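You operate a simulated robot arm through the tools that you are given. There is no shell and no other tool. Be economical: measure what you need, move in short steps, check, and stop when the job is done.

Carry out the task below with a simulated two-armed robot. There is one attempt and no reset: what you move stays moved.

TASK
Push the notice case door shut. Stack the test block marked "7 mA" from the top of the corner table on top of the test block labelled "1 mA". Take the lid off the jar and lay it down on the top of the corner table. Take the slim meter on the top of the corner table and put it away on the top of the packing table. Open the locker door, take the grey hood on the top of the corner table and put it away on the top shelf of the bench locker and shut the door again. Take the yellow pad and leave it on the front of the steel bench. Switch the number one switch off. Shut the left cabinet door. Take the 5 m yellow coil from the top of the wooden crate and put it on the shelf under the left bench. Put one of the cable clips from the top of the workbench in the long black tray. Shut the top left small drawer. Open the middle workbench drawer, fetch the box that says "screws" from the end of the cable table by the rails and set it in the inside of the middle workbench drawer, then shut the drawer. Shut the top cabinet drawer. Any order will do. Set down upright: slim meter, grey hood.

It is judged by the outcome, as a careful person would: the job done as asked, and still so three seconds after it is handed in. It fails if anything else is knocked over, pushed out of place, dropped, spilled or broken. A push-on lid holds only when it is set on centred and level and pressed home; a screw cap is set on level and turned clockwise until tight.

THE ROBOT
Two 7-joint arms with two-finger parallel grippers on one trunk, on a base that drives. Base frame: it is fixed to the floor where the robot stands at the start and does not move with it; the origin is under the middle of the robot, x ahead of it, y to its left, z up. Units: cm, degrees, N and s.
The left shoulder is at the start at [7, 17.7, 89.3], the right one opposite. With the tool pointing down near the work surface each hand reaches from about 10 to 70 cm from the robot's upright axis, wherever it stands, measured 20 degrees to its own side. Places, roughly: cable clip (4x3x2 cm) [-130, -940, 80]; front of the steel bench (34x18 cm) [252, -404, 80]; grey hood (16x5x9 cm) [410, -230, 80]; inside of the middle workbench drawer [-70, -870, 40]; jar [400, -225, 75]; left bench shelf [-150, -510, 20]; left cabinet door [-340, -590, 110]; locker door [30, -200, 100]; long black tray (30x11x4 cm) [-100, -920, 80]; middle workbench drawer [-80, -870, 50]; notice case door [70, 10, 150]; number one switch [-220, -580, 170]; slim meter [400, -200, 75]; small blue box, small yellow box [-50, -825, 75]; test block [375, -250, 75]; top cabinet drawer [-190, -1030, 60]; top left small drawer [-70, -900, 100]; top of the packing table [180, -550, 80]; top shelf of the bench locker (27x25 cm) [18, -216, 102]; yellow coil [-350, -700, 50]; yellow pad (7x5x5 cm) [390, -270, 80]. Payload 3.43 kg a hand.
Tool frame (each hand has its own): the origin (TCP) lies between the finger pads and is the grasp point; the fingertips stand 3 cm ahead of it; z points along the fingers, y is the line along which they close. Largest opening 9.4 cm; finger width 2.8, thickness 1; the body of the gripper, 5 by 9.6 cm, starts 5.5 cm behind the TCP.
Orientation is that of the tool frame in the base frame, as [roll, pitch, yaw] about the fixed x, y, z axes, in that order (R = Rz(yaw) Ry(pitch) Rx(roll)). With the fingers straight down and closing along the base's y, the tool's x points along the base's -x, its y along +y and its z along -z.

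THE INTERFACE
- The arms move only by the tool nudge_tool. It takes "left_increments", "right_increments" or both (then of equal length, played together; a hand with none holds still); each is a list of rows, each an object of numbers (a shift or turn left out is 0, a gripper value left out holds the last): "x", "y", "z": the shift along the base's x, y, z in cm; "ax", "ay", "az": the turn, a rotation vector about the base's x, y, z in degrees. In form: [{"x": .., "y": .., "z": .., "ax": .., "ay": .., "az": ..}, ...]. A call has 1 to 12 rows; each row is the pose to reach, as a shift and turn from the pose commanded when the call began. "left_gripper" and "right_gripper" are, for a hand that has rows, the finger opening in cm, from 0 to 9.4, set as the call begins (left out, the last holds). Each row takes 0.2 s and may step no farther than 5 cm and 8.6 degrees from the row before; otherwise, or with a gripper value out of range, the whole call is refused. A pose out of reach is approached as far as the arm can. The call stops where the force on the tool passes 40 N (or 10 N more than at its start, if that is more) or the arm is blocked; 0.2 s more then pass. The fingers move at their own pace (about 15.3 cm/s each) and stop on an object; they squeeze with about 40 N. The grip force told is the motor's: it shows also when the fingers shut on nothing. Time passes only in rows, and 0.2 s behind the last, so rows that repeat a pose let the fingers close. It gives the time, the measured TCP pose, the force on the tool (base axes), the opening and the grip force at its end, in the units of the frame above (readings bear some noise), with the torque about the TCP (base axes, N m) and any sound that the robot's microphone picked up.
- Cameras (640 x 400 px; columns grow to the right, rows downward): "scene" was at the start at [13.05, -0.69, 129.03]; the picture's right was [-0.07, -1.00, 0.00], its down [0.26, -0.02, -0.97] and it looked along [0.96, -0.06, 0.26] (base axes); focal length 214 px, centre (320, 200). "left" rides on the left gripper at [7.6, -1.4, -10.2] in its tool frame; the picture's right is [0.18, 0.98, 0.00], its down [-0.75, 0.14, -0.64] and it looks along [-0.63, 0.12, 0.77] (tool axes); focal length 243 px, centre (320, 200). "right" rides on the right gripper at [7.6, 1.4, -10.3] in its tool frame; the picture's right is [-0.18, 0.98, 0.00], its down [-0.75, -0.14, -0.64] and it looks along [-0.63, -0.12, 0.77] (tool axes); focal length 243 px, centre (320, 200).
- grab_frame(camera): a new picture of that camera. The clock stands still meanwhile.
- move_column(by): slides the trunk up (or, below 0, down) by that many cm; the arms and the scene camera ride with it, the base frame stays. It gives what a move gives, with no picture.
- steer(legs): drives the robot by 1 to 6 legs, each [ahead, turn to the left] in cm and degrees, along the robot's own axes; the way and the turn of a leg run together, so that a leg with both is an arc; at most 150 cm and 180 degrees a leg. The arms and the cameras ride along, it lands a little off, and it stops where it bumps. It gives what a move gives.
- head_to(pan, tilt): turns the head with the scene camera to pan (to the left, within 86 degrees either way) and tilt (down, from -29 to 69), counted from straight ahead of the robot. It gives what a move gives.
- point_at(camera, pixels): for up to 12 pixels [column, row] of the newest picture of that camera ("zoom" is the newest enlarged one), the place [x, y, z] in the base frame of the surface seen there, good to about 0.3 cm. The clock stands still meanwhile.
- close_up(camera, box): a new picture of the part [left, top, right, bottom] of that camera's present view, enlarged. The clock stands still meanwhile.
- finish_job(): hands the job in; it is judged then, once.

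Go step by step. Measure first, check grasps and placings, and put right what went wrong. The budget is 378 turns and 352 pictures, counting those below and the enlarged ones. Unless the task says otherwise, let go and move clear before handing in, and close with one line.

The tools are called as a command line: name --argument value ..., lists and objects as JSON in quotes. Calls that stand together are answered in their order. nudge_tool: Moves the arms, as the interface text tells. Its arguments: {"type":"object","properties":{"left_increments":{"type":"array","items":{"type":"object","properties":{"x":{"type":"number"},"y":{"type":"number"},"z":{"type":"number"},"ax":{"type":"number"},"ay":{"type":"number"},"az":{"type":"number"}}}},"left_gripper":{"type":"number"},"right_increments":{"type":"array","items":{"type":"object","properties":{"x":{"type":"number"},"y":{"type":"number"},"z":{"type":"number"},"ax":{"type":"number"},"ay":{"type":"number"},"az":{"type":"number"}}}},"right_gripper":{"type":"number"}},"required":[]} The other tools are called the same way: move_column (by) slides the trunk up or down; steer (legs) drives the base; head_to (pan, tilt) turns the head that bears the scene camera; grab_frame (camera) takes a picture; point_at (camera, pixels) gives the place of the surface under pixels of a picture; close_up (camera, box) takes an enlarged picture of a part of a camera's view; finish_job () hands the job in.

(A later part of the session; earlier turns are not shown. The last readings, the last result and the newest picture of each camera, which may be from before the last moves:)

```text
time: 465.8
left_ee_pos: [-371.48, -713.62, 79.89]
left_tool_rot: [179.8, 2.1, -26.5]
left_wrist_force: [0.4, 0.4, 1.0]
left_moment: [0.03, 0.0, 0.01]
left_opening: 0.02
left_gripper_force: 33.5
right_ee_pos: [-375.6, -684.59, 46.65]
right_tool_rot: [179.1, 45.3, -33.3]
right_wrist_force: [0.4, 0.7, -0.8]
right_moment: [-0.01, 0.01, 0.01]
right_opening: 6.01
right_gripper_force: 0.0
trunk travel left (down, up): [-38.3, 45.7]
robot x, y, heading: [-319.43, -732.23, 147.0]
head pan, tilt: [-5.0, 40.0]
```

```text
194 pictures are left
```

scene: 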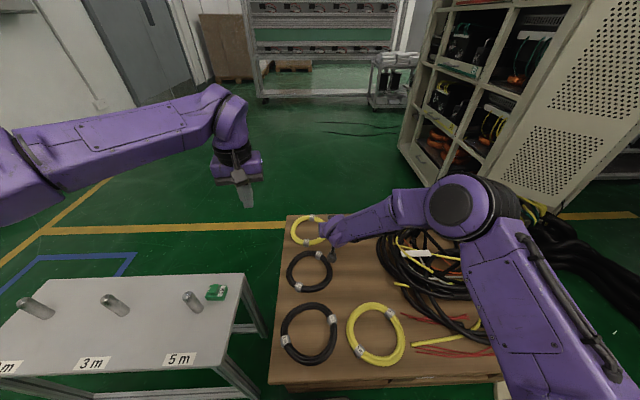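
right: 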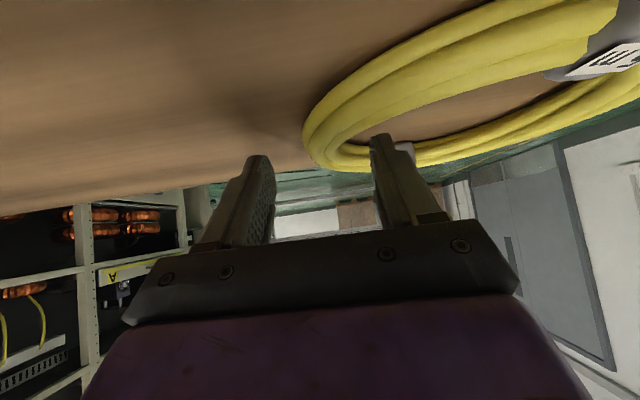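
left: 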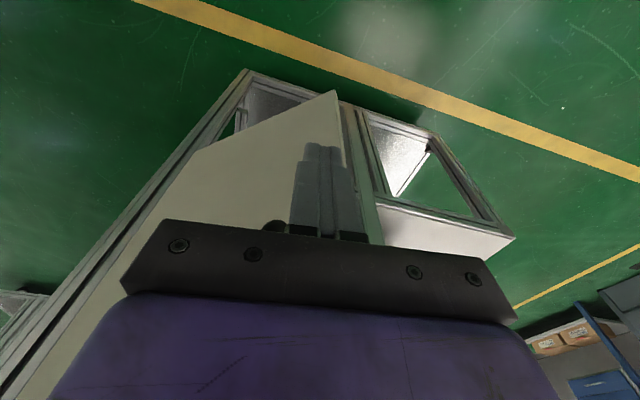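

nudge_tool --right_increments '[{"z": -0.5}, {"z": -1.0}, {"z": -1.3}]'

nudge_tool --right_increments '[{}, {}, {}, {}]' --right_gripper 0

grab_frame --camera "right"

```text
time: 466.6
left_ee_pos: [-371.17, -713.92, 80.19]
left_tool_rot: [179.9, 2.4, -26.5]
left_wrist_force: [-0.5, -0.2, -0.4]
left_moment: [0.03, 0.01, 0.01]
left_opening: 0.0
left_gripper_force: 33.3
right_ee_pos: [-375.69, -684.56, 46.15]
right_tool_rot: [179.1, 46.0, -33.2]
right_wrist_force: [8.8, -6.3, 28.3]
right_moment: [0.74, -0.52, -0.43]
right_opening: 5.94
right_gripper_force: 0.0
trunk travel left (down, up): [-38.3, 45.7]
robot x, y, heading: [-319.43, -732.4, 146.9]
head pan, tilt: [-5.0, 40.0]
```

```text
time: 467.1
left_ee_pos: [-371.49, -713.7, 79.78]
left_tool_rot: [179.9, 2.1, -26.6]
left_wrist_force: [0.1, 0.1, -0.1]
left_moment: [-0.01, 0.06, -0.03]
left_opening: 0.01
left_gripper_force: 33.1
right_ee_pos: [-376.04, -684.2, 46.07]
right_tool_rot: [179.3, 46.2, -33.3]
right_wrist_force: [-5.3, -0.7, 11.4]
right_moment: [0.0, -0.13, -0.03]
right_opening: 3.2
right_gripper_force: 40.2
trunk travel left (down, up): [-38.3, 45.7]
robot x, y, heading: [-319.56, -732.19, 146.5]
head pan, tilt: [-5.0, 40.0]
stopped in row 2 (right hand): the force on the tool passed its limit at 52 N (the readings are from after the stop); the commanded pose is now the measured one
```

```text
193 pictures are left
```

right: 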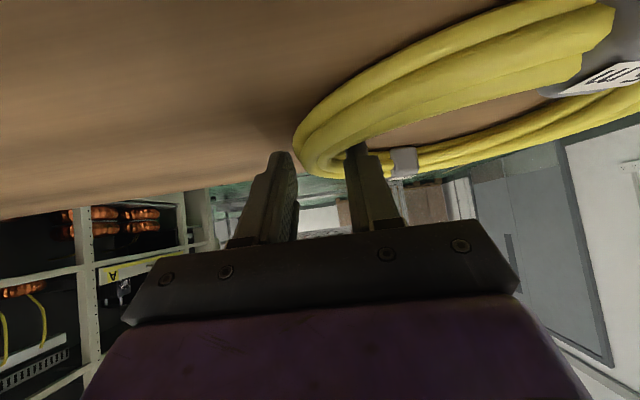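

Gripped (3.2 cm, 40 N). Lift it.

nudge_tool --right_increments '[{"z": 3}, {"z": 6}, {"z": 10}, {"x": 2, "y": -1.5, "z": 14}, {"x": 5, "y": -3, "z": 17}, {"x": 8, "y": -5, "z": 20}]'

grab_frame --camera "scene"

grab_frame --camera "right"

```text
time: 468.6
left_ee_pos: [-371.49, -713.59, 79.81]
left_tool_rot: [179.9, 2.1, -26.6]
left_wrist_force: [0.8, 0.0, -0.2]
left_moment: [-0.01, -0.01, -0.04]
left_opening: 0.0
left_gripper_force: 32.6
right_ee_pos: [-363.16, -690.85, 52.56]
right_tool_rot: [178.2, 31.7, -35.9]
right_wrist_force: [-0.8, 0.1, -2.5]
right_moment: [0.08, -0.07, -0.03]
right_opening: 3.16
right_gripper_force: 40.1
trunk travel left (down, up): [-38.3, 45.7]
robot x, y, heading: [-319.55, -732.22, 146.5]
head pan, tilt: [-5.0, 40.0]
stopped in row 6 (right hand): the arm was blocked; the commanded pose is now the measured one
```

```text
192 pictures are left
```

scene: 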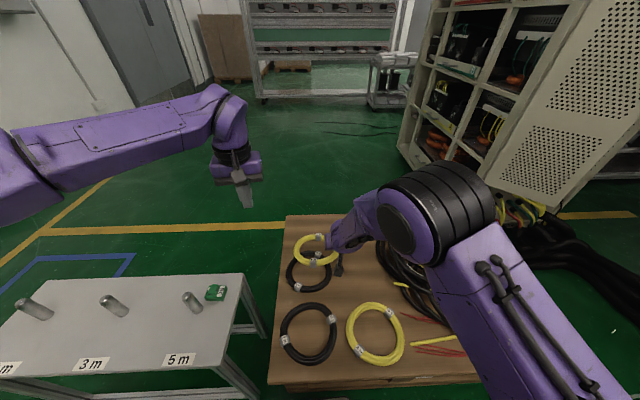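

```text
191 pictures are left
```

right: 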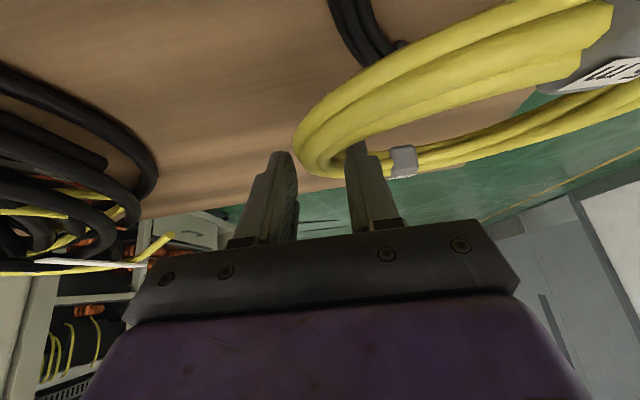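

The arm got blocked mid-way (elbow posture). Raise the trunk instead, then back out.

move_column --by 20

grab_frame --camera "scene"

```text
time: 470.7
left_ee_pos: [-371.49, -713.49, 99.7]
left_tool_rot: [179.8, 2.2, -26.5]
left_wrist_force: [0.6, -0.5, 0.5]
left_moment: [0.01, 0.0, -0.01]
left_opening: 0.01
left_gripper_force: 33.5
right_ee_pos: [-363.15, -690.83, 72.59]
right_tool_rot: [178.2, 31.8, -35.9]
right_wrist_force: [0.3, 0.5, -0.8]
right_moment: [0.04, -0.09, -0.01]
right_opening: 3.18
right_gripper_force: 40.1
trunk travel left (down, up): [-58.3, 25.7]
robot x, y, heading: [-319.31, -732.04, 146.2]
head pan, tilt: [-5.0, 40.0]
```

```text
190 pictures are left
```

scene: 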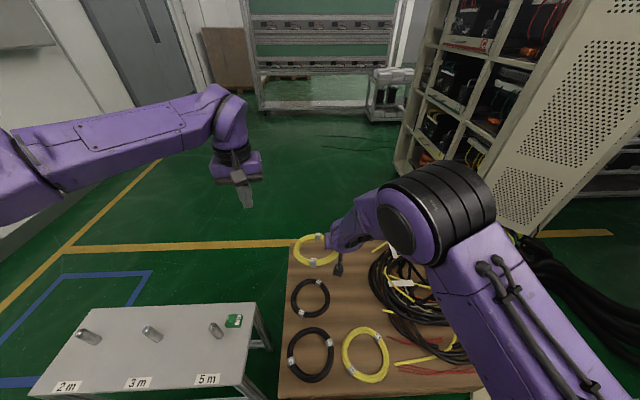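

The coil is up. Back out and head for the left bench.

steer --legs '[[-55, 0], [0, -126], [128, 0], [0, 45], [150, 0]]'

head_to --pan 65 --tilt 25

grab_frame --camera "scene"

```text
time: 494.4
left_ee_pos: [-91.22, -518.29, 99.79]
left_tool_rot: [179.8, 2.1, -105.1]
left_wrist_force: [0.4, 0.0, 0.5]
left_moment: [0.03, -0.02, 0.0]
left_opening: 0.01
left_gripper_force: 33.4
right_ee_pos: [-67.35, -521.89, 72.56]
right_tool_rot: [178.2, 31.8, -114.5]
right_wrist_force: [0.3, 0.0, -0.4]
right_moment: [-0.08, -0.12, 0.0]
right_opening: 3.05
right_gripper_force: 40.0
trunk travel left (down, up): [-58.3, 25.7]
robot x, y, heading: [-99.22, -572.88, 68.1]
head pan, tilt: [-5.0, 40.0]
```

```text
time: 495.8
left_ee_pos: [-91.44, -518.27, 99.75]
left_tool_rot: [179.8, 2.2, -105.1]
left_wrist_force: [-0.9, 0.6, -0.9]
left_moment: [0.0, 0.01, -0.03]
left_opening: 0.0
left_gripper_force: 33.3
right_ee_pos: [-67.45, -521.91, 72.72]
right_tool_rot: [178.1, 31.9, -114.5]
right_wrist_force: [0.2, 0.2, -1.8]
right_moment: [-0.01, -0.11, 0.0]
right_opening: 2.94
right_gripper_force: 40.0
trunk travel left (down, up): [-58.3, 25.7]
robot x, y, heading: [-99.5, -572.92, 67.9]
head pan, tilt: [65.0, 25.0]
```

```text
189 pictures are left
```

scene: 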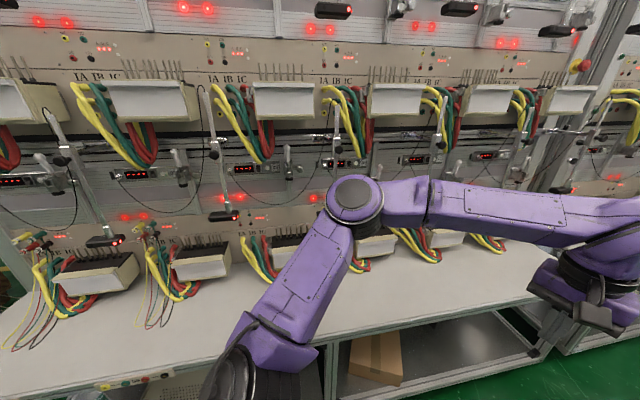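

point_at --camera "scene" --pixels '[[440, 325], [345, 345], [450, 350], [440, 385], [500, 345], [375, 360], [130, 375], [540, 300], [430, 290], [480, 330]]'

grab_frame --camera "right"

```text
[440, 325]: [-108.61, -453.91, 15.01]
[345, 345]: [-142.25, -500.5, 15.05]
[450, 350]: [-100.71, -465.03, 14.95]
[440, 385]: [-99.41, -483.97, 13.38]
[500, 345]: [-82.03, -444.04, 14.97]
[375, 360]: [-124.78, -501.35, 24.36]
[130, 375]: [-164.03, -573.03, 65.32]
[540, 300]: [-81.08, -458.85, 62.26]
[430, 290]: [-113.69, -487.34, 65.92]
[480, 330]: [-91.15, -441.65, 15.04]
```

```text
188 pictures are left
```

right: 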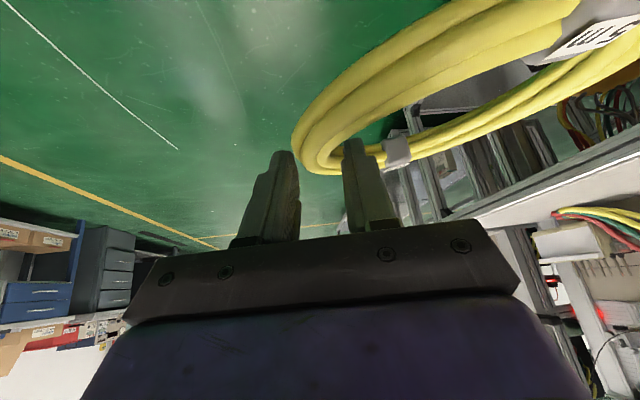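

The shelf is at z≈15, front edge u≈202.7, with a free bay around (-104,-460). Reposition well back, facing the bench.

steer --legs '[[0, -38.5], [88, 0], [0, 114.6]]'

nudge_tool --left_increments '[{"x": 2, "y": -4.5, "az": 4}, {"x": 4, "y": -9, "az": 8}, {"x": 6, "y": -13.5, "az": 12}, {"x": 8.5, "y": -18, "az": 16}, {"x": 11, "y": -22, "az": 20}, {"x": 14.5, "y": -25.5, "az": 24}, {"x": 18, "y": -28.5, "az": 28}]'

head_to --pan 0 --tilt 35

grab_frame --camera "scene"

```text
time: 506.9
left_ee_pos: [-74.4, -507.83, 99.8]
left_tool_rot: [179.8, 2.1, -30.8]
left_wrist_force: [0.0, 0.0, -0.6]
left_moment: [0.02, -0.03, 0.01]
left_opening: 0.0
left_gripper_force: 33.6
right_ee_pos: [-64.41, -485.62, 72.58]
right_tool_rot: [178.0, 31.8, -40.1]
right_wrist_force: [-0.6, 0.1, -2.1]
right_moment: [0.09, -0.04, 0.0]
right_opening: 2.94
right_gripper_force: 40.4
trunk travel left (down, up): [-58.3, 25.7]
robot x, y, heading: [-23.76, -530.41, 142.3]
head pan, tilt: [65.0, 25.0]
```

```text
refused: row 4 steps farther than a row can; nothing moved
```

```text
time: 508.2
left_ee_pos: [-74.34, -507.7, 99.75]
left_tool_rot: [179.8, 2.1, -30.8]
left_wrist_force: [0.7, 0.5, 0.0]
left_moment: [-0.02, 0.01, 0.01]
left_opening: 0.01
left_gripper_force: 33.1
right_ee_pos: [-64.34, -485.56, 72.5]
right_tool_rot: [178.1, 31.8, -40.3]
right_wrist_force: [-0.2, 0.3, -1.1]
right_moment: [0.09, -0.05, 0.01]
right_opening: 2.92
right_gripper_force: 40.3
trunk travel left (down, up): [-58.3, 25.7]
robot x, y, heading: [-23.81, -530.39, 142.3]
head pan, tilt: [0.0, 35.0]
```

```text
187 pictures are left
```

scene: 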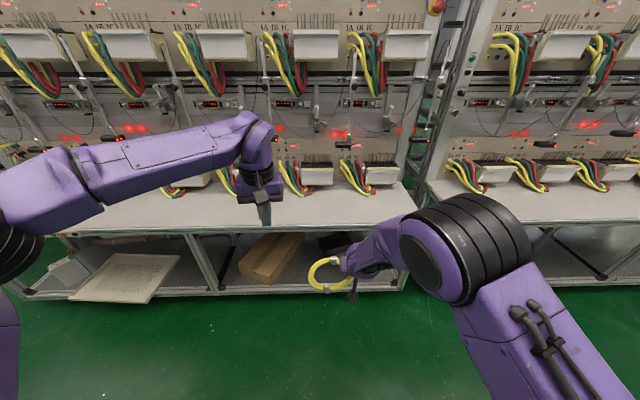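

close_up --camera "scene" --box '[60, 210, 430, 310]'

point_at --camera "scene" --pixels '[[405, 285], [395, 240], [218, 290], [270, 255], [335, 243], [300, 285], [375, 265], [240, 245], [350, 285], [290, 240], [200, 290]]'

```text
1.73 times, centred on (245, 260) of scene
```

zoom: 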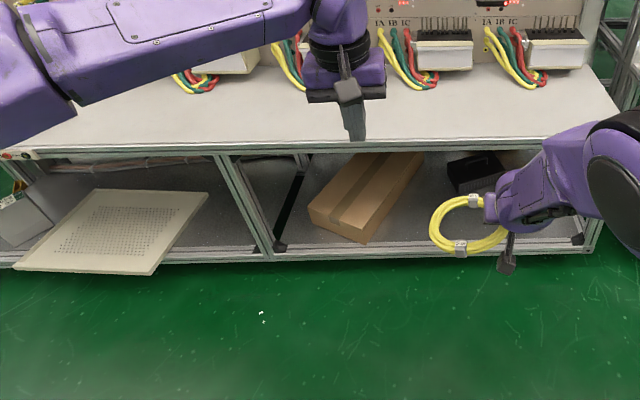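

```text
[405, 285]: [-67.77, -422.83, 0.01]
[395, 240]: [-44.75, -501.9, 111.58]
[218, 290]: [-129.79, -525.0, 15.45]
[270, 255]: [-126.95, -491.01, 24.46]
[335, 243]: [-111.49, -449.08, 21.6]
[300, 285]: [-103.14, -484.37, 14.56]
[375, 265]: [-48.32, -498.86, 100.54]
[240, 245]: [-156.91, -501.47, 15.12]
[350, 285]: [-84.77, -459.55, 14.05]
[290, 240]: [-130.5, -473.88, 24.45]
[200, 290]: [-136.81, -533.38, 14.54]
```

Right bay of the left bench has free space near (-94,-456). Move the left arm out sideways, and re-level the coil while shifting the right hand.

nudge_tool --left_increments '[{"x": -0.93, "y": -4.75, "az": 4}, {"x": -1.86, "y": -9.5, "az": 8}, {"x": -2.8, "y": -14.25, "az": 12}, {"x": -3.7, "y": -19, "az": 16}, {"x": -4.65, "y": -23.75, "az": 20}, {"x": -5.6, "y": -28.5, "az": 24}, {"x": -3.3, "y": -32.6, "az": 29}, {"x": -1, "y": -36.7, "az": 34}, {"x": 1.3, "y": -40.8, "az": 39}, {"x": 3.5, "y": -44.9, "az": 44}, {"x": 5.8, "y": -49, "az": 49}, {"x": 8.1, "y": -53, "az": 54}]'

nudge_tool --right_increments '[{"x": 2.2, "y": 3, "ax": 2.3, "ay": 2.7}, {"x": 4.4, "y": 6, "ax": 4.6, "ay": 5.4}, {"x": 6.6, "y": 9, "ax": 6.9, "ay": 8.2}, {"x": 8.8, "y": 12.2, "ax": 9.2, "ay": 10.9}]'

move_column --by -45

grab_frame --camera "scene"

```text
time: 510.8
left_ee_pos: [-67.69, -558.81, 98.92]
left_tool_rot: [179.7, 2.1, 23.3]
left_wrist_force: [0.6, 0.2, -0.1]
left_moment: [0.04, 0.03, 0.02]
left_opening: 0.0
left_gripper_force: 33.1
left hand out of reach, approached as far as the arm can: row 7, 8, 12
right_ee_pos: [-64.39, -485.74, 72.76]
right_tool_rot: [178.2, 31.7, -40.3]
right_wrist_force: [-0.1, -0.7, -1.1]
right_moment: [0.11, -0.1, 0.0]
right_opening: 2.88
right_gripper_force: 40.3
trunk travel left (down, up): [-58.3, 25.7]
robot x, y, heading: [-23.98, -530.13, 142.8]
head pan, tilt: [0.0, 35.0]
```

```text
time: 511.8
left_ee_pos: [-67.45, -558.37, 98.95]
left_tool_rot: [179.7, 2.2, 23.3]
left_wrist_force: [1.1, -0.3, 0.0]
left_moment: [0.01, -0.01, 0.01]
left_opening: 0.01
left_gripper_force: 33.1
right_ee_pos: [-55.28, -473.35, 72.54]
right_tool_rot: [178.2, 46.0, -40.1]
right_wrist_force: [0.5, 0.3, -1.7]
right_moment: [0.07, -0.04, -0.02]
right_opening: 2.85
right_gripper_force: 39.7
trunk travel left (down, up): [-58.3, 25.7]
robot x, y, heading: [-23.75, -530.18, 142.0]
head pan, tilt: [0.0, 35.0]
```

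```text
refused: -45 is not a number from -40 to 40
```

```text
185 pictures are left
```

scene: 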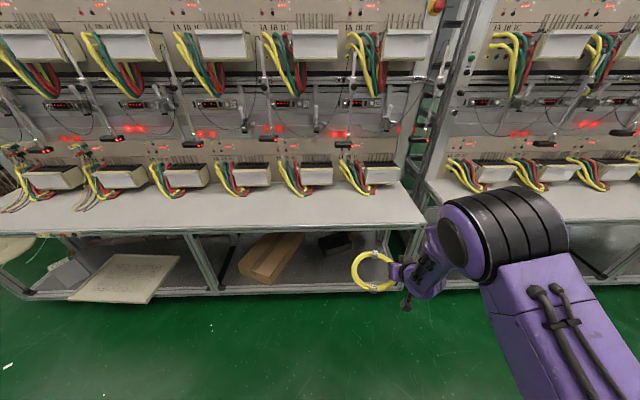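

move_column --by -40

grab_frame --camera "right"

steer --legs '[[39, 0]]'

grab_frame --camera "scene"

grab_frame --camera "right"

```text
time: 515.7
left_ee_pos: [-67.59, -558.66, 58.9]
left_tool_rot: [179.6, 2.1, 23.2]
left_wrist_force: [-0.1, 0.1, -0.2]
left_moment: [-0.01, 0.02, 0.05]
left_opening: 0.0
left_gripper_force: 33.1
right_ee_pos: [-55.22, -473.38, 32.61]
right_tool_rot: [178.1, 46.1, -40.2]
right_wrist_force: [0.1, -0.9, -2.0]
right_moment: [0.07, -0.09, -0.04]
right_opening: 2.8
right_gripper_force: 39.9
trunk travel left (down, up): [-18.3, 65.7]
robot x, y, heading: [-23.94, -530.05, 142.3]
head pan, tilt: [0.0, 35.0]
```

```text
184 pictures are left
```

right: 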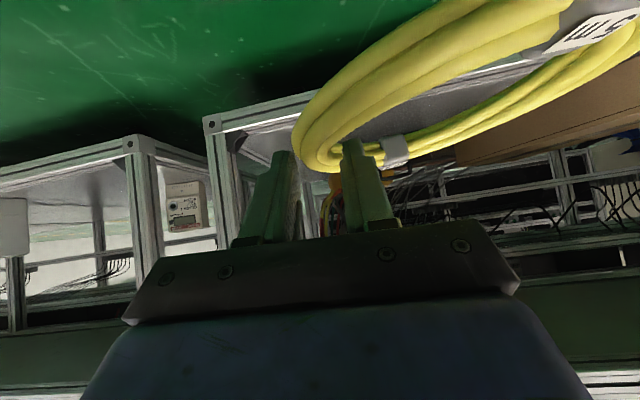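

```text
time: 518.1
left_ee_pos: [-99.03, -534.21, 58.85]
left_tool_rot: [179.7, 2.1, 23.2]
left_wrist_force: [0.4, 0.2, -0.6]
left_moment: [0.01, -0.01, 0.0]
left_opening: 0.0
left_gripper_force: 32.5
right_ee_pos: [-86.53, -449.2, 32.56]
right_tool_rot: [178.2, 46.0, -40.4]
right_wrist_force: [0.2, -0.4, -1.7]
right_moment: [0.07, -0.06, 0.0]
right_opening: 2.81
right_gripper_force: 40.4
trunk travel left (down, up): [-18.3, 65.7]
robot x, y, heading: [-54.9, -505.72, 142.3]
head pan, tilt: [0.0, 35.0]
```

```text
183 pictures are left
```

scene: 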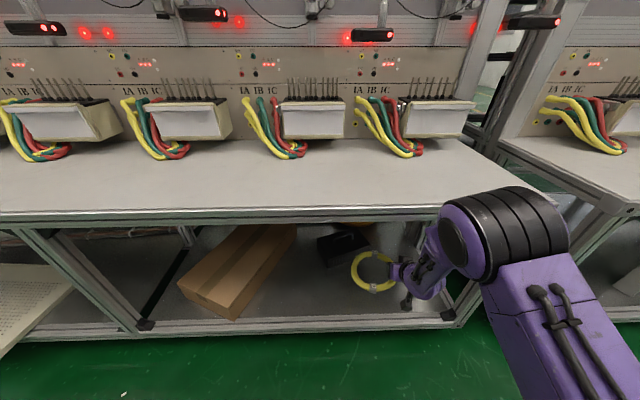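

```text
182 pictures are left
```

right: 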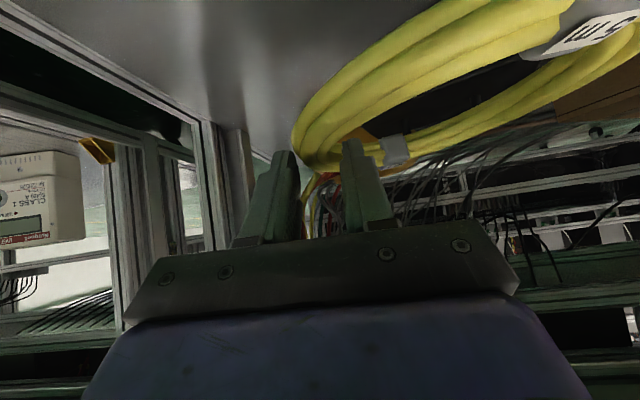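

Positioned in the bay. Lower by trunk, then finely.

move_column --by -12.5

nudge_tool --right_increments '[{"z": -0.6}, {"z": -1.2}, {"z": -1.8}, {"z": -2.4}, {"z": -3}]'

close_up --camera "scene" --box '[280, 200, 480, 340]'

```text
time: 519.7
left_ee_pos: [-99.07, -534.33, 46.44]
left_tool_rot: [179.6, 2.0, 23.2]
left_wrist_force: [-0.5, -0.2, -0.2]
left_moment: [0.01, 0.01, -0.03]
left_opening: 0.02
left_gripper_force: 32.8
right_ee_pos: [-86.53, -449.19, 20.13]
right_tool_rot: [178.1, 46.1, -40.4]
right_wrist_force: [-0.4, -0.6, -1.7]
right_moment: [0.06, -0.09, -0.03]
right_opening: 2.76
right_gripper_force: 40.1
trunk travel left (down, up): [-5.8, 78.2]
robot x, y, heading: [-55.52, -506.0, 142.3]
head pan, tilt: [0.0, 35.0]
```

```text
time: 520.6
left_ee_pos: [-99.03, -534.25, 46.45]
left_tool_rot: [179.8, 2.1, 23.1]
left_wrist_force: [-0.3, -0.5, -0.5]
left_moment: [0.04, 0.0, -0.03]
left_opening: 0.0
left_gripper_force: 33.0
right_ee_pos: [-86.76, -448.8, 18.74]
right_tool_rot: [178.0, 47.1, -40.6]
right_wrist_force: [1.2, -0.5, 21.3]
right_moment: [-0.63, -0.47, 0.19]
right_opening: 2.62
right_gripper_force: 40.1
trunk travel left (down, up): [-5.8, 78.2]
robot x, y, heading: [-55.05, -505.81, 142.3]
head pan, tilt: [0.0, 35.0]
stopped in row 4 (right hand): the force on the tool passed its limit at 46 N (the readings are from after the stop); the commanded pose is now the measured one
```

```text
2.86 times, centred on (380, 270) of scene
```

zoom: 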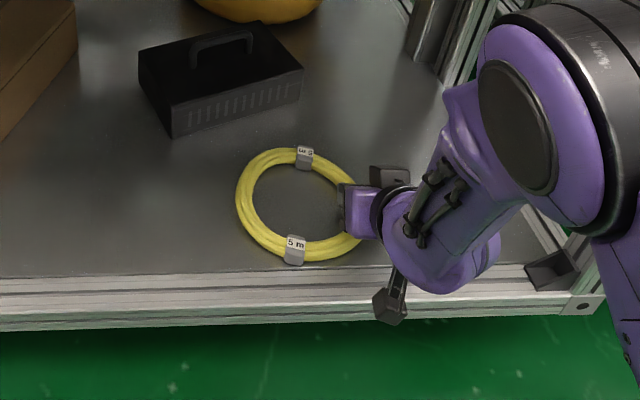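

On the shelf. Release and withdraw.

nudge_tool --right_increments '[{"z": 0.3}, {"z": 0.3}, {"z": 0.3}, {"x": 1.5, "y": -1.2, "z": 2.3}, {"x": 3, "y": -2.5, "z": 4.6}, {"x": 4.5, "y": -3.8, "z": 7}]' --right_gripper 6

steer --legs '[[-40, 0]]'

grab_frame --camera "scene"

```text
time: 522.0
left_ee_pos: [-99.02, -534.17, 46.38]
left_tool_rot: [179.8, 2.1, 23.2]
left_wrist_force: [0.0, 0.4, 0.1]
left_moment: [-0.03, -0.01, -0.02]
left_opening: 0.02
left_gripper_force: 32.7
right_ee_pos: [-82.3, -452.8, 25.31]
right_tool_rot: [178.1, 46.6, -40.5]
right_wrist_force: [0.3, -0.2, 1.2]
right_moment: [0.01, 0.03, 0.03]
right_opening: 6.0
right_gripper_force: 0.2
trunk travel left (down, up): [-5.8, 78.2]
robot x, y, heading: [-55.1, -506.07, 142.5]
head pan, tilt: [0.0, 35.0]
```

```text
time: 524.6
left_ee_pos: [-67.03, -559.02, 46.41]
left_tool_rot: [179.7, 2.1, 23.2]
left_wrist_force: [0.0, 0.4, -0.2]
left_moment: [0.01, 0.02, 0.0]
left_opening: 0.0
left_gripper_force: 33.0
right_ee_pos: [-50.4, -477.7, 25.19]
right_tool_rot: [178.0, 46.6, -40.4]
right_wrist_force: [0.3, 0.1, 0.4]
right_moment: [-0.03, 0.03, 0.0]
right_opening: 5.98
right_gripper_force: 0.1
trunk travel left (down, up): [-5.8, 78.2]
robot x, y, heading: [-23.38, -530.63, 142.3]
head pan, tilt: [0.0, 35.0]
```

```text
180 pictures are left
```

scene: 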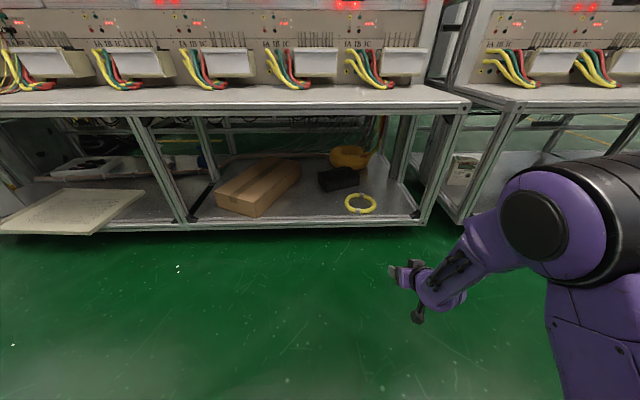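

Coil is placed well. Now the number one switch: drive to the left end of the rack and raise the trunk.

steer --legs '[[0, 82], [150, 0], [0, -80]]'

move_column --by 40

move_column --by 37

head_to --pan 0 --tilt -5

grab_frame --camera "scene"

```text
time: 539.0
left_ee_pos: [-173.35, -662.36, 46.4]
left_tool_rot: [179.7, 2.0, 22.7]
left_wrist_force: [0.8, -1.0, 0.9]
left_moment: [-0.01, 0.0, 0.01]
left_opening: 0.0
left_gripper_force: 32.8
right_ee_pos: [-155.94, -581.05, 25.17]
right_tool_rot: [178.1, 46.6, -41.1]
right_wrist_force: [0.5, -0.3, -0.3]
right_moment: [-0.02, 0.01, -0.04]
right_opening: 6.0
right_gripper_force: 0.0
trunk travel left (down, up): [-5.8, 78.2]
robot x, y, heading: [-129.13, -634.23, 142.0]
head pan, tilt: [0.0, 35.0]
```

```text
time: 542.8
left_ee_pos: [-173.3, -662.42, 86.49]
left_tool_rot: [179.7, 2.1, 22.7]
left_wrist_force: [1.0, 0.8, -1.1]
left_moment: [0.01, 0.0, 0.01]
left_opening: 0.02
left_gripper_force: 33.3
right_ee_pos: [-155.92, -580.99, 65.2]
right_tool_rot: [178.1, 46.6, -41.0]
right_wrist_force: [-0.4, 0.4, 0.3]
right_moment: [0.01, -0.01, 0.01]
right_opening: 5.99
right_gripper_force: 0.1
trunk travel left (down, up): [-45.8, 38.2]
robot x, y, heading: [-129.39, -634.51, 141.9]
head pan, tilt: [0.0, 35.0]
```

```text
time: 546.4
left_ee_pos: [-173.34, -662.29, 123.38]
left_tool_rot: [179.7, 2.1, 22.7]
left_wrist_force: [-0.5, 0.2, -0.3]
left_moment: [0.02, 0.01, -0.01]
left_opening: 0.0
left_gripper_force: 32.9
right_ee_pos: [-155.93, -581.14, 102.17]
right_tool_rot: [178.1, 46.6, -41.0]
right_wrist_force: [0.4, 0.3, 0.8]
right_moment: [0.0, 0.0, -0.02]
right_opening: 5.98
right_gripper_force: 0.0
trunk travel left (down, up): [-82.8, 1.2]
robot x, y, heading: [-129.26, -634.76, 141.8]
head pan, tilt: [0.0, 35.0]
```

```text
time: 547.4
left_ee_pos: [-173.38, -662.35, 123.47]
left_tool_rot: [179.8, 2.0, 22.7]
left_wrist_force: [-0.2, 0.5, 0.1]
left_moment: [-0.02, -0.01, 0.0]
left_opening: 0.01
left_gripper_force: 33.2
right_ee_pos: [-155.87, -581.07, 102.21]
right_tool_rot: [178.2, 46.6, -40.9]
right_wrist_force: [0.1, -0.6, 0.2]
right_moment: [-0.02, -0.01, 0.01]
right_opening: 6.01
right_gripper_force: 0.0
trunk travel left (down, up): [-82.8, 1.2]
robot x, y, heading: [-129.21, -634.4, 142.0]
head pan, tilt: [0.0, -5.0]
```

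```text
179 pictures are left
```

scene: 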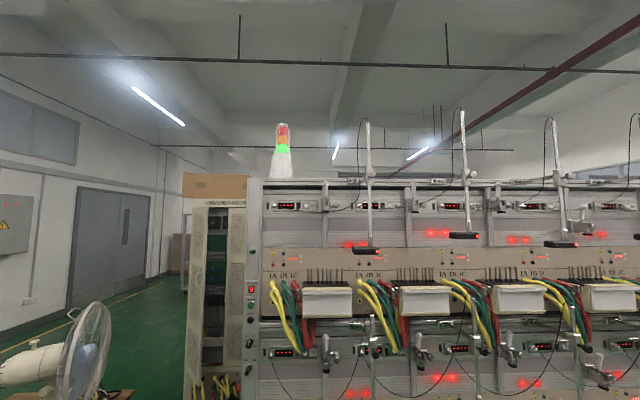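

close_up --camera "scene" --box '[255, 185, 345, 240]'

point_at --camera "zoom" --pixels '[[230, 145], [180, 145], [300, 145], [330, 145], [360, 150], [130, 150], [420, 150]]'

close_up --camera "scene" --box '[235, 180, 285, 380]'

```text
7.11 times, centred on (300, 212) of scene
```

zoom: 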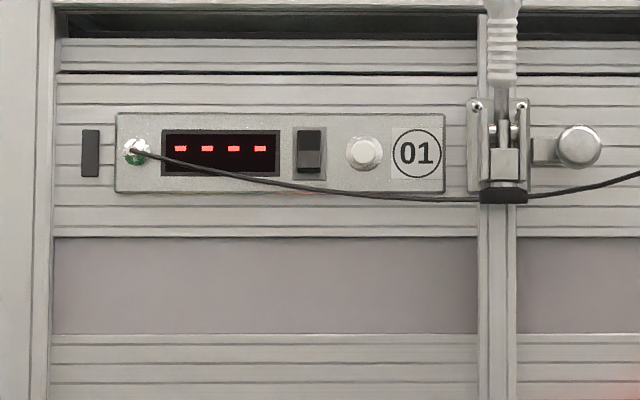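

```text
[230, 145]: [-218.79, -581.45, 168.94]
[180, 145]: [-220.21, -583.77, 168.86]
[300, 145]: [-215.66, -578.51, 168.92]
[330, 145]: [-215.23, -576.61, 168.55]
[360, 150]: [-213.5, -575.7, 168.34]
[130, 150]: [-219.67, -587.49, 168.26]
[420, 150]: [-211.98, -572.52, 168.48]
```

```text
2.00 times, centred on (260, 280) of scene
```

zoom: 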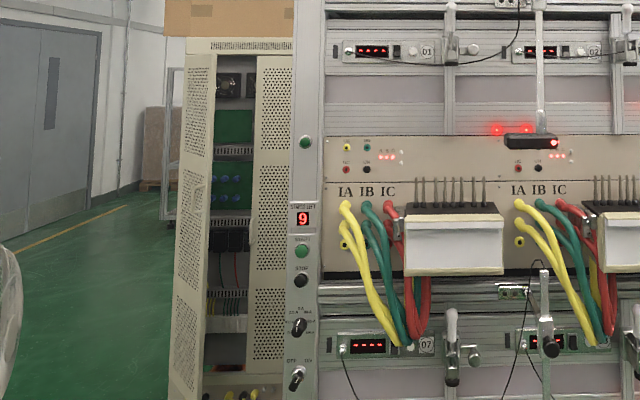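

close_up --camera "scene" --box '[294, 200, 312, 212]'

close_up --camera "scene" --box '[360, 195, 400, 220]'

close_up --camera "scene" --box '[430, 190, 490, 225]'

```text
16.00 times, centred on (303, 206) of scene
```

zoom: 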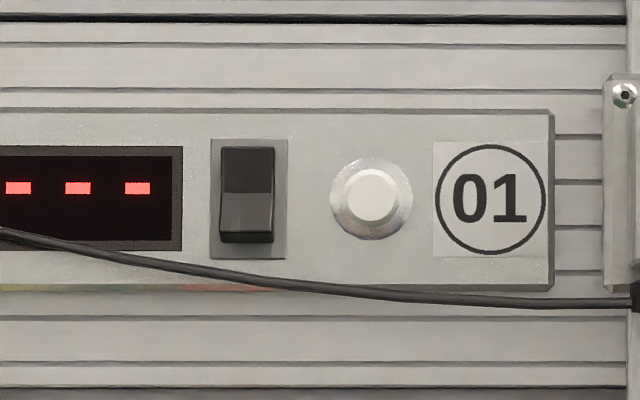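

```text
16.00 times, centred on (380, 208) of scene
```

zoom: 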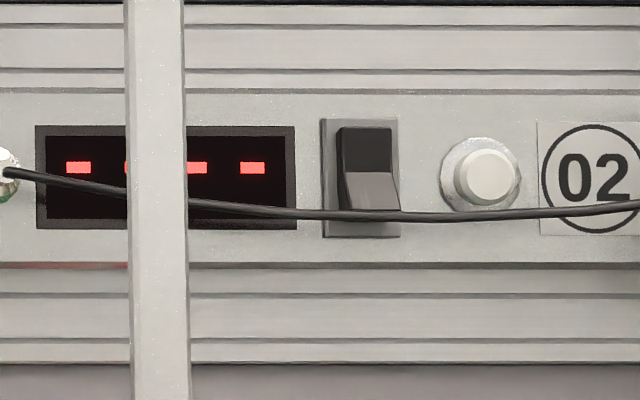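

```text
10.67 times, centred on (460, 208) of scene
```

zoom: 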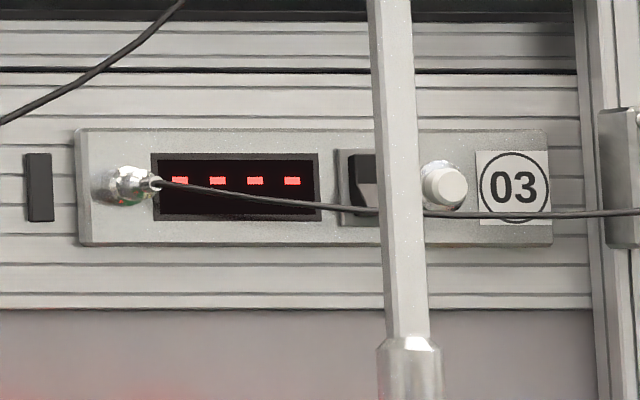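

close_up --camera "scene" --box '[294, 200, 312, 212]'

point_at --camera "zoom" --pixels '[[246, 165], [246, 185], [246, 200], [246, 215], [246, 230], [246, 243], [300, 200], [370, 195], [246, 275], [246, 140]]'

```text
16.00 times, centred on (303, 206) of scene
```

zoom: 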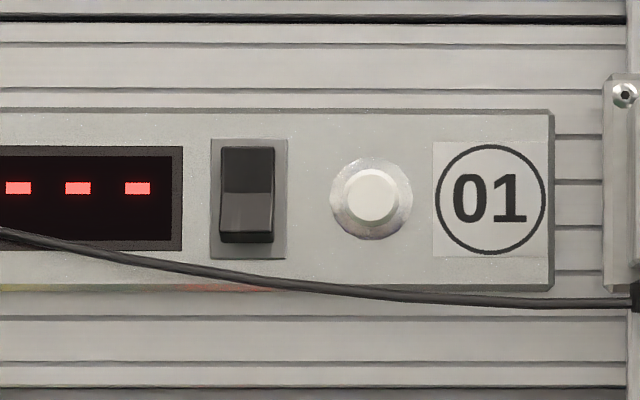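

```text
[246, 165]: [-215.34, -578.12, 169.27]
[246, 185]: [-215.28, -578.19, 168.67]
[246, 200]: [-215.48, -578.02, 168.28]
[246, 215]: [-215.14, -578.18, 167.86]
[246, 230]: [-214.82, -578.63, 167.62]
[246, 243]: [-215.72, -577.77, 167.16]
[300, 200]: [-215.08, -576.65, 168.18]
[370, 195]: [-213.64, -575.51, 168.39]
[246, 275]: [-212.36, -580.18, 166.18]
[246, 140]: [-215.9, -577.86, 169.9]
```

The rocker's lower half protrudes (u 164.5) at ≈(-215,-578.4, z 167.6), i.e. it must be pressed there to flip off. I'll bring the right hand level, roll it so one finger can press, and raise it.

nudge_tool --right_increments '[{"z": 4, "ax": 4.8, "ay": 5.7}, {"z": 8, "ax": 9.6, "ay": 11.4}, {"z": 12, "ax": 14.4, "ay": 17}, {"z": 16, "ax": 19.2, "ay": 22.7}, {"z": 20, "ax": 24, "ay": 28.4}, {"z": 24, "ax": 28.3, "ay": 33.5}]' --right_gripper 5

nudge_tool --right_increments '[{"z": 2, "ax": -6.2, "ay": 5.3}, {"z": 4, "ax": -12.4, "ay": 10.6}, {"z": 6, "ax": -18.6, "ay": 15.9}, {"z": 8, "ax": -24.8, "ay": 21.2}, {"z": 10, "ax": -31, "ay": 26.5}, {"z": 12, "ax": -37.2, "ay": 31.8}, {"z": 14, "ax": -43.4, "ay": 37.1}, {"z": 16, "ax": -49.6, "ay": 42.4}, {"z": 18, "ax": -55.8, "ay": 47.7}, {"z": 20, "ax": -62, "ay": 53}, {"z": 22, "ax": -68.4, "ay": 58.5}]'

grab_frame --camera "scene"

grab_frame --camera "right"

```text
time: 548.8
left_ee_pos: [-173.43, -662.41, 123.48]
left_tool_rot: [179.8, 2.0, 22.7]
left_wrist_force: [-0.2, 0.7, 0.3]
left_moment: [0.0, -0.03, 0.01]
left_opening: 0.0
left_gripper_force: 33.0
right_ee_pos: [-155.77, -581.12, 126.33]
right_tool_rot: [38.0, 89.4, 179.3]
right_wrist_force: [-1.1, 0.1, 0.5]
right_moment: [-0.05, 0.0, -0.05]
right_opening: 5.0
right_gripper_force: 0.0
trunk travel left (down, up): [-82.8, 1.2]
robot x, y, heading: [-129.14, -634.32, 141.9]
head pan, tilt: [0.0, -5.0]
```

```text
time: 551.2
left_ee_pos: [-173.32, -662.46, 123.39]
left_tool_rot: [179.8, 2.2, 22.7]
left_wrist_force: [-0.8, 1.5, 1.0]
left_moment: [0.0, -0.01, 0.01]
left_opening: 0.0
left_gripper_force: 33.3
right_ee_pos: [-159.5, -571.21, 146.84]
right_tool_rot: [88.0, -1.6, -130.9]
right_wrist_force: [-0.3, 0.1, 0.0]
right_moment: [-0.01, -0.01, 0.0]
right_opening: 5.01
right_gripper_force: 0.1
right hand out of reach, approached as far as the arm can: row 1, 2, 3, 4, 5, 6, 7, 8, 9, 10, 11
trunk travel left (down, up): [-82.8, 1.2]
robot x, y, heading: [-129.37, -634.44, 141.9]
head pan, tilt: [0.0, -5.0]
```

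```text
172 pictures are left
```

scene: 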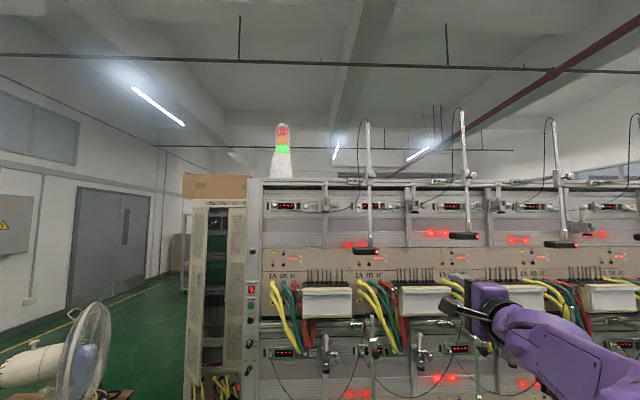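

```text
171 pictures are left
```

right: 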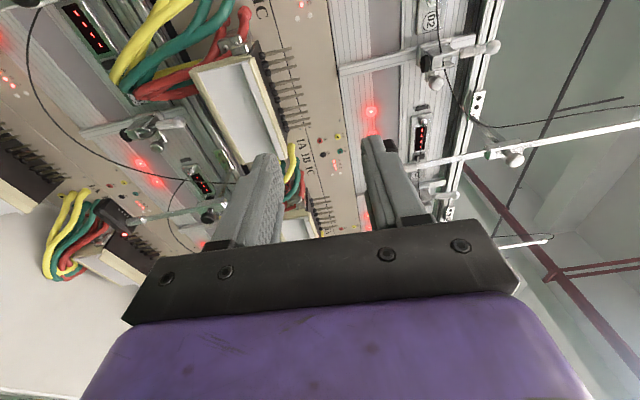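

Back off, retract the hand, and reposition the robot a bit to the left of the switch.

steer --legs '[[-35, 0]]'

nudge_tool --right_increments '[{"x": 3.5, "y": -2.8}, {"x": 7, "y": -5.6}, {"x": 10.5, "y": -8.4}, {"x": 14, "y": -11.2}, {"x": 17.5, "y": -14}, {"x": 20, "y": -16}]'

```text
time: 553.5
left_ee_pos: [-146.52, -683.57, 123.51]
left_tool_rot: [179.7, 2.2, 22.8]
left_wrist_force: [-0.1, 0.2, -0.5]
left_moment: [-0.01, -0.02, -0.02]
left_opening: 0.0
left_gripper_force: 33.4
right_ee_pos: [-132.9, -592.06, 146.31]
right_tool_rot: [88.4, -1.6, -131.0]
right_wrist_force: [0.6, -0.3, 0.4]
right_moment: [-0.02, -0.01, -0.02]
right_opening: 5.0
right_gripper_force: 0.0
trunk travel left (down, up): [-82.8, 1.2]
robot x, y, heading: [-102.46, -655.81, 141.8]
head pan, tilt: [0.0, -5.0]
```

```text
time: 554.9
left_ee_pos: [-146.27, -683.61, 123.5]
left_tool_rot: [179.8, 2.2, 22.9]
left_wrist_force: [0.0, -0.9, 0.4]
left_moment: [0.0, -0.01, 0.0]
left_opening: 0.02
left_gripper_force: 32.8
right_ee_pos: [-107.28, -595.2, 135.69]
right_tool_rot: [88.5, -2.1, -130.8]
right_wrist_force: [0.3, -1.6, -0.3]
right_moment: [-0.01, 0.02, -0.06]
right_opening: 4.97
right_gripper_force: 0.0
right hand out of reach, approached as far as the arm can: row 1, 2, 3, 4, 5, 6
trunk travel left (down, up): [-82.8, 1.2]
robot x, y, heading: [-102.41, -655.27, 142.1]
head pan, tilt: [0.0, -5.0]
```

head_to --pan -10 --tilt 0

grab_frame --camera "scene"

```text
time: 555.6
left_ee_pos: [-146.29, -683.67, 123.44]
left_tool_rot: [179.8, 2.2, 22.8]
left_wrist_force: [0.4, -0.3, 0.3]
left_moment: [-0.03, 0.03, 0.0]
left_opening: 0.0
left_gripper_force: 33.3
right_ee_pos: [-107.25, -594.86, 135.72]
right_tool_rot: [88.5, -1.9, -131.1]
right_wrist_force: [-0.1, 0.0, -0.6]
right_moment: [0.0, -0.02, -0.03]
right_opening: 5.02
right_gripper_force: 0.0
trunk travel left (down, up): [-82.8, 1.2]
robot x, y, heading: [-102.27, -655.53, 141.9]
head pan, tilt: [-10.0, 0.0]
```

```text
170 pictures are left
```

scene: 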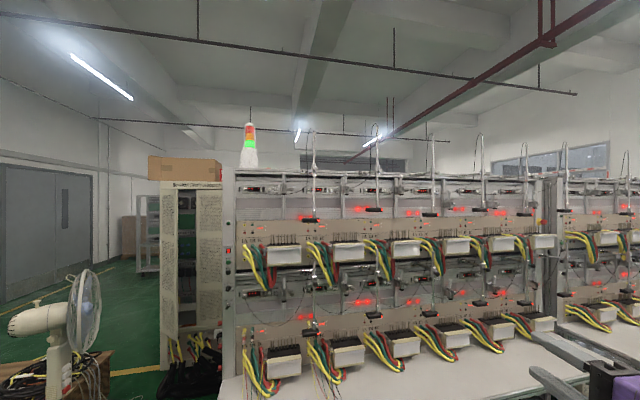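

point_at --camera "scene" --pixels '[[308, 218], [312, 190], [373, 209], [284, 255], [319, 283], [308, 275], [348, 253], [268, 370], [80, 310], [60, 345], [230, 180], [270, 188]]'

```text
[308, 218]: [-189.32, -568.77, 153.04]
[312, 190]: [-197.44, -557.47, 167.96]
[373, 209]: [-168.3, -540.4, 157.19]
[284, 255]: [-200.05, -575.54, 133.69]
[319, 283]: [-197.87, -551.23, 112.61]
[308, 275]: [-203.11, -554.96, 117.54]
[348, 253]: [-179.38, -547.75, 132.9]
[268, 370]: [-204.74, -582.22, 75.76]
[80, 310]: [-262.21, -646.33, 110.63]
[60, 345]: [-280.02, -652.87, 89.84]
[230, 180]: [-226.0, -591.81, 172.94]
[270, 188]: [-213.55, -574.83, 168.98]
```

steer --legs '[[0, 13.5], [66, 0], [0, -11]]'

grab_frame --camera "scene"

```text
time: 560.8
left_ee_pos: [-204.18, -659.01, 123.47]
left_tool_rot: [179.7, 2.1, 25.9]
left_wrist_force: [0.3, -0.2, 0.9]
left_moment: [0.0, -0.04, -0.03]
left_opening: 0.0
left_gripper_force: 32.7
right_ee_pos: [-169.87, -568.41, 135.73]
right_tool_rot: [88.6, -2.0, -127.9]
right_wrist_force: [-0.1, -0.1, 0.1]
right_moment: [-0.01, -0.02, -0.03]
right_opening: 5.0
right_gripper_force: 0.0
trunk travel left (down, up): [-82.8, 1.2]
robot x, y, heading: [-161.63, -628.15, 145.0]
head pan, tilt: [-10.0, 0.0]
```

```text
169 pictures are left
```

scene: 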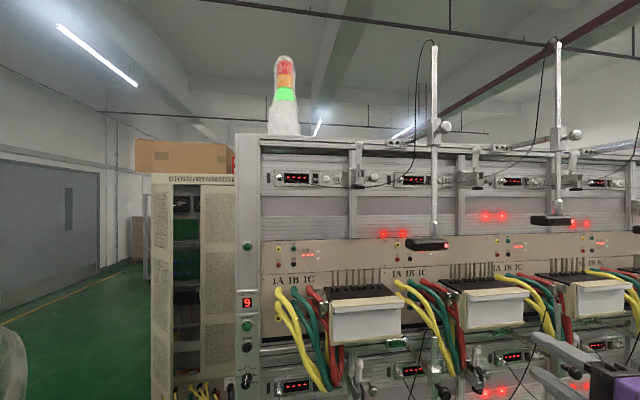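

nudge_tool --right_increments '[{"x": -2, "y": -2.75, "z": 2.9, "az": 0.5}, {"x": -4, "y": -5.5, "z": 5.8, "az": 1}, {"x": -6, "y": -8.25, "z": 8.7, "az": 1.5}, {"x": -8, "y": -11, "z": 11.6, "az": 2}, {"x": -10, "y": -13.75, "z": 14.5, "az": 2}, {"x": -12, "y": -16.5, "z": 17.4, "az": 2}, {"x": -14, "y": -19.25, "z": 20.3, "az": 2}, {"x": -16, "y": -22, "z": 23.2, "az": 2}, {"x": -18, "y": -24.75, "z": 26.1, "az": 2}, {"x": -20, "y": -27.5, "z": 28.9, "az": 2}]'

grab_frame --camera "scene"

```text
time: 563.0
left_ee_pos: [-204.11, -658.94, 123.42]
left_tool_rot: [179.8, 2.1, 25.8]
left_wrist_force: [-0.1, 1.2, -0.2]
left_moment: [0.0, 0.02, -0.03]
left_opening: 0.0
left_gripper_force: 32.6
right_ee_pos: [-183.81, -564.15, 157.44]
right_tool_rot: [88.6, -2.7, -125.7]
right_wrist_force: [-0.4, 0.0, 0.1]
right_moment: [-0.01, 0.03, -0.02]
right_opening: 5.01
right_gripper_force: 0.0
right hand out of reach, approached as far as the arm can: row 1, 2, 3, 4, 5, 6, 7, 8, 9, 10
trunk travel left (down, up): [-82.8, 1.2]
robot x, y, heading: [-161.36, -628.47, 145.2]
head pan, tilt: [-10.0, 0.0]
```

```text
168 pictures are left
```

scene: 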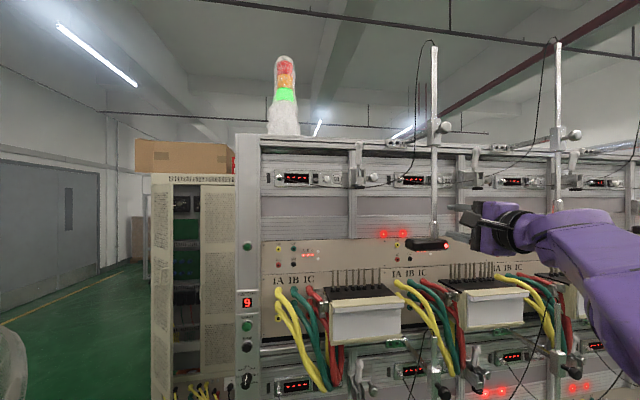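

The arm can't cross that far in this roll; I'll retract and shift the robot ~30 cm left instead.

nudge_tool --right_increments '[{"x": 3.2, "y": -2.3}, {"x": 6.4, "y": -4.6}, {"x": 9.6, "y": -7}]'

steer --legs '[[-22, 0], [0, 60], [35, 0], [0, -60.5]]'

grab_frame --camera "scene"

```text
time: 563.8
left_ee_pos: [-203.97, -659.08, 123.5]
left_tool_rot: [179.8, 2.3, 25.9]
left_wrist_force: [0.0, 0.8, -0.1]
left_moment: [-0.03, 0.01, -0.02]
left_opening: 0.0
left_gripper_force: 32.9
right_ee_pos: [-172.63, -564.66, 159.29]
right_tool_rot: [88.4, -2.4, -125.7]
right_wrist_force: [-0.7, 0.4, -0.3]
right_moment: [0.0, -0.02, 0.03]
right_opening: 5.0
right_gripper_force: 0.0
right hand out of reach, approached as far as the arm can: row 1, 2, 3
trunk travel left (down, up): [-82.8, 1.2]
robot x, y, heading: [-161.45, -628.52, 145.0]
head pan, tilt: [-10.0, 0.0]
```

```text
time: 572.7
left_ee_pos: [-217.26, -686.15, 123.45]
left_tool_rot: [179.7, 2.1, 25.3]
left_wrist_force: [-0.3, 0.4, 0.6]
left_moment: [-0.01, 0.02, 0.0]
left_opening: 0.0
left_gripper_force: 32.8
right_ee_pos: [-185.09, -592.21, 159.16]
right_tool_rot: [88.5, -2.4, -126.4]
right_wrist_force: [0.8, -0.9, 0.6]
right_moment: [-0.03, 0.01, 0.01]
right_opening: 5.01
right_gripper_force: 0.1
trunk travel left (down, up): [-82.8, 1.2]
robot x, y, heading: [-174.53, -656.29, 144.1]
head pan, tilt: [-10.0, 0.0]
```

```text
167 pictures are left
```

scene: 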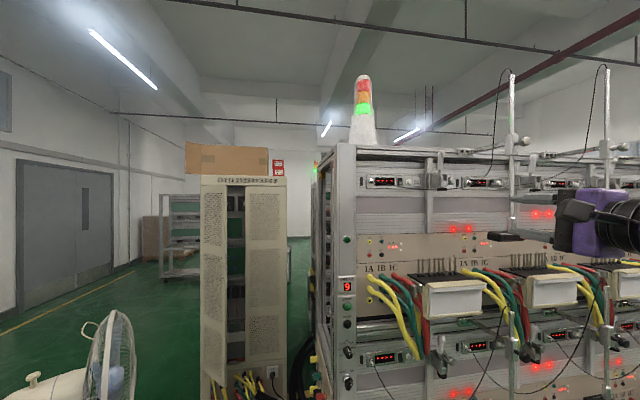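

nudge_tool --right_increments '[{"x": -1.2, "y": -1.7, "z": 1.8}, {"x": -2.4, "y": -3.4, "z": 3.6}, {"x": -3.6, "y": -5, "z": 5.4}]'

grab_frame --camera "right"

```text
time: 573.5
left_ee_pos: [-217.22, -686.11, 123.53]
left_tool_rot: [179.6, 2.2, 25.4]
left_wrist_force: [-0.2, 0.6, -1.0]
left_moment: [0.05, 0.02, 0.0]
left_opening: 0.01
left_gripper_force: 32.8
right_ee_pos: [-186.05, -592.39, 161.31]
right_tool_rot: [88.5, -2.9, -126.4]
right_wrist_force: [0.6, -0.2, 1.0]
right_moment: [0.02, -0.03, 0.04]
right_opening: 4.99
right_gripper_force: 0.1
right hand out of reach, approached as far as the arm can: row 1, 2, 3
trunk travel left (down, up): [-82.8, 1.2]
robot x, y, heading: [-174.52, -655.93, 144.3]
head pan, tilt: [-10.0, 0.0]
```

```text
166 pictures are left
```

right: 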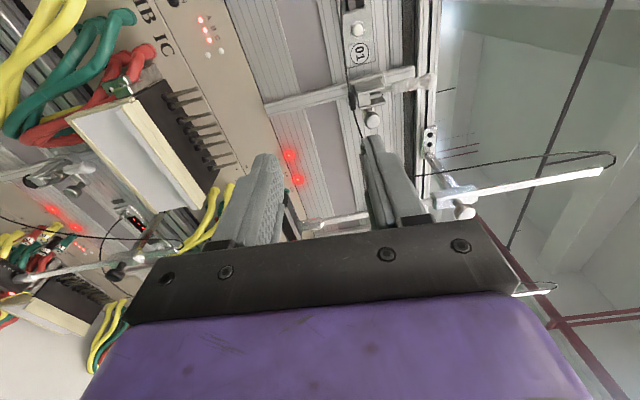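

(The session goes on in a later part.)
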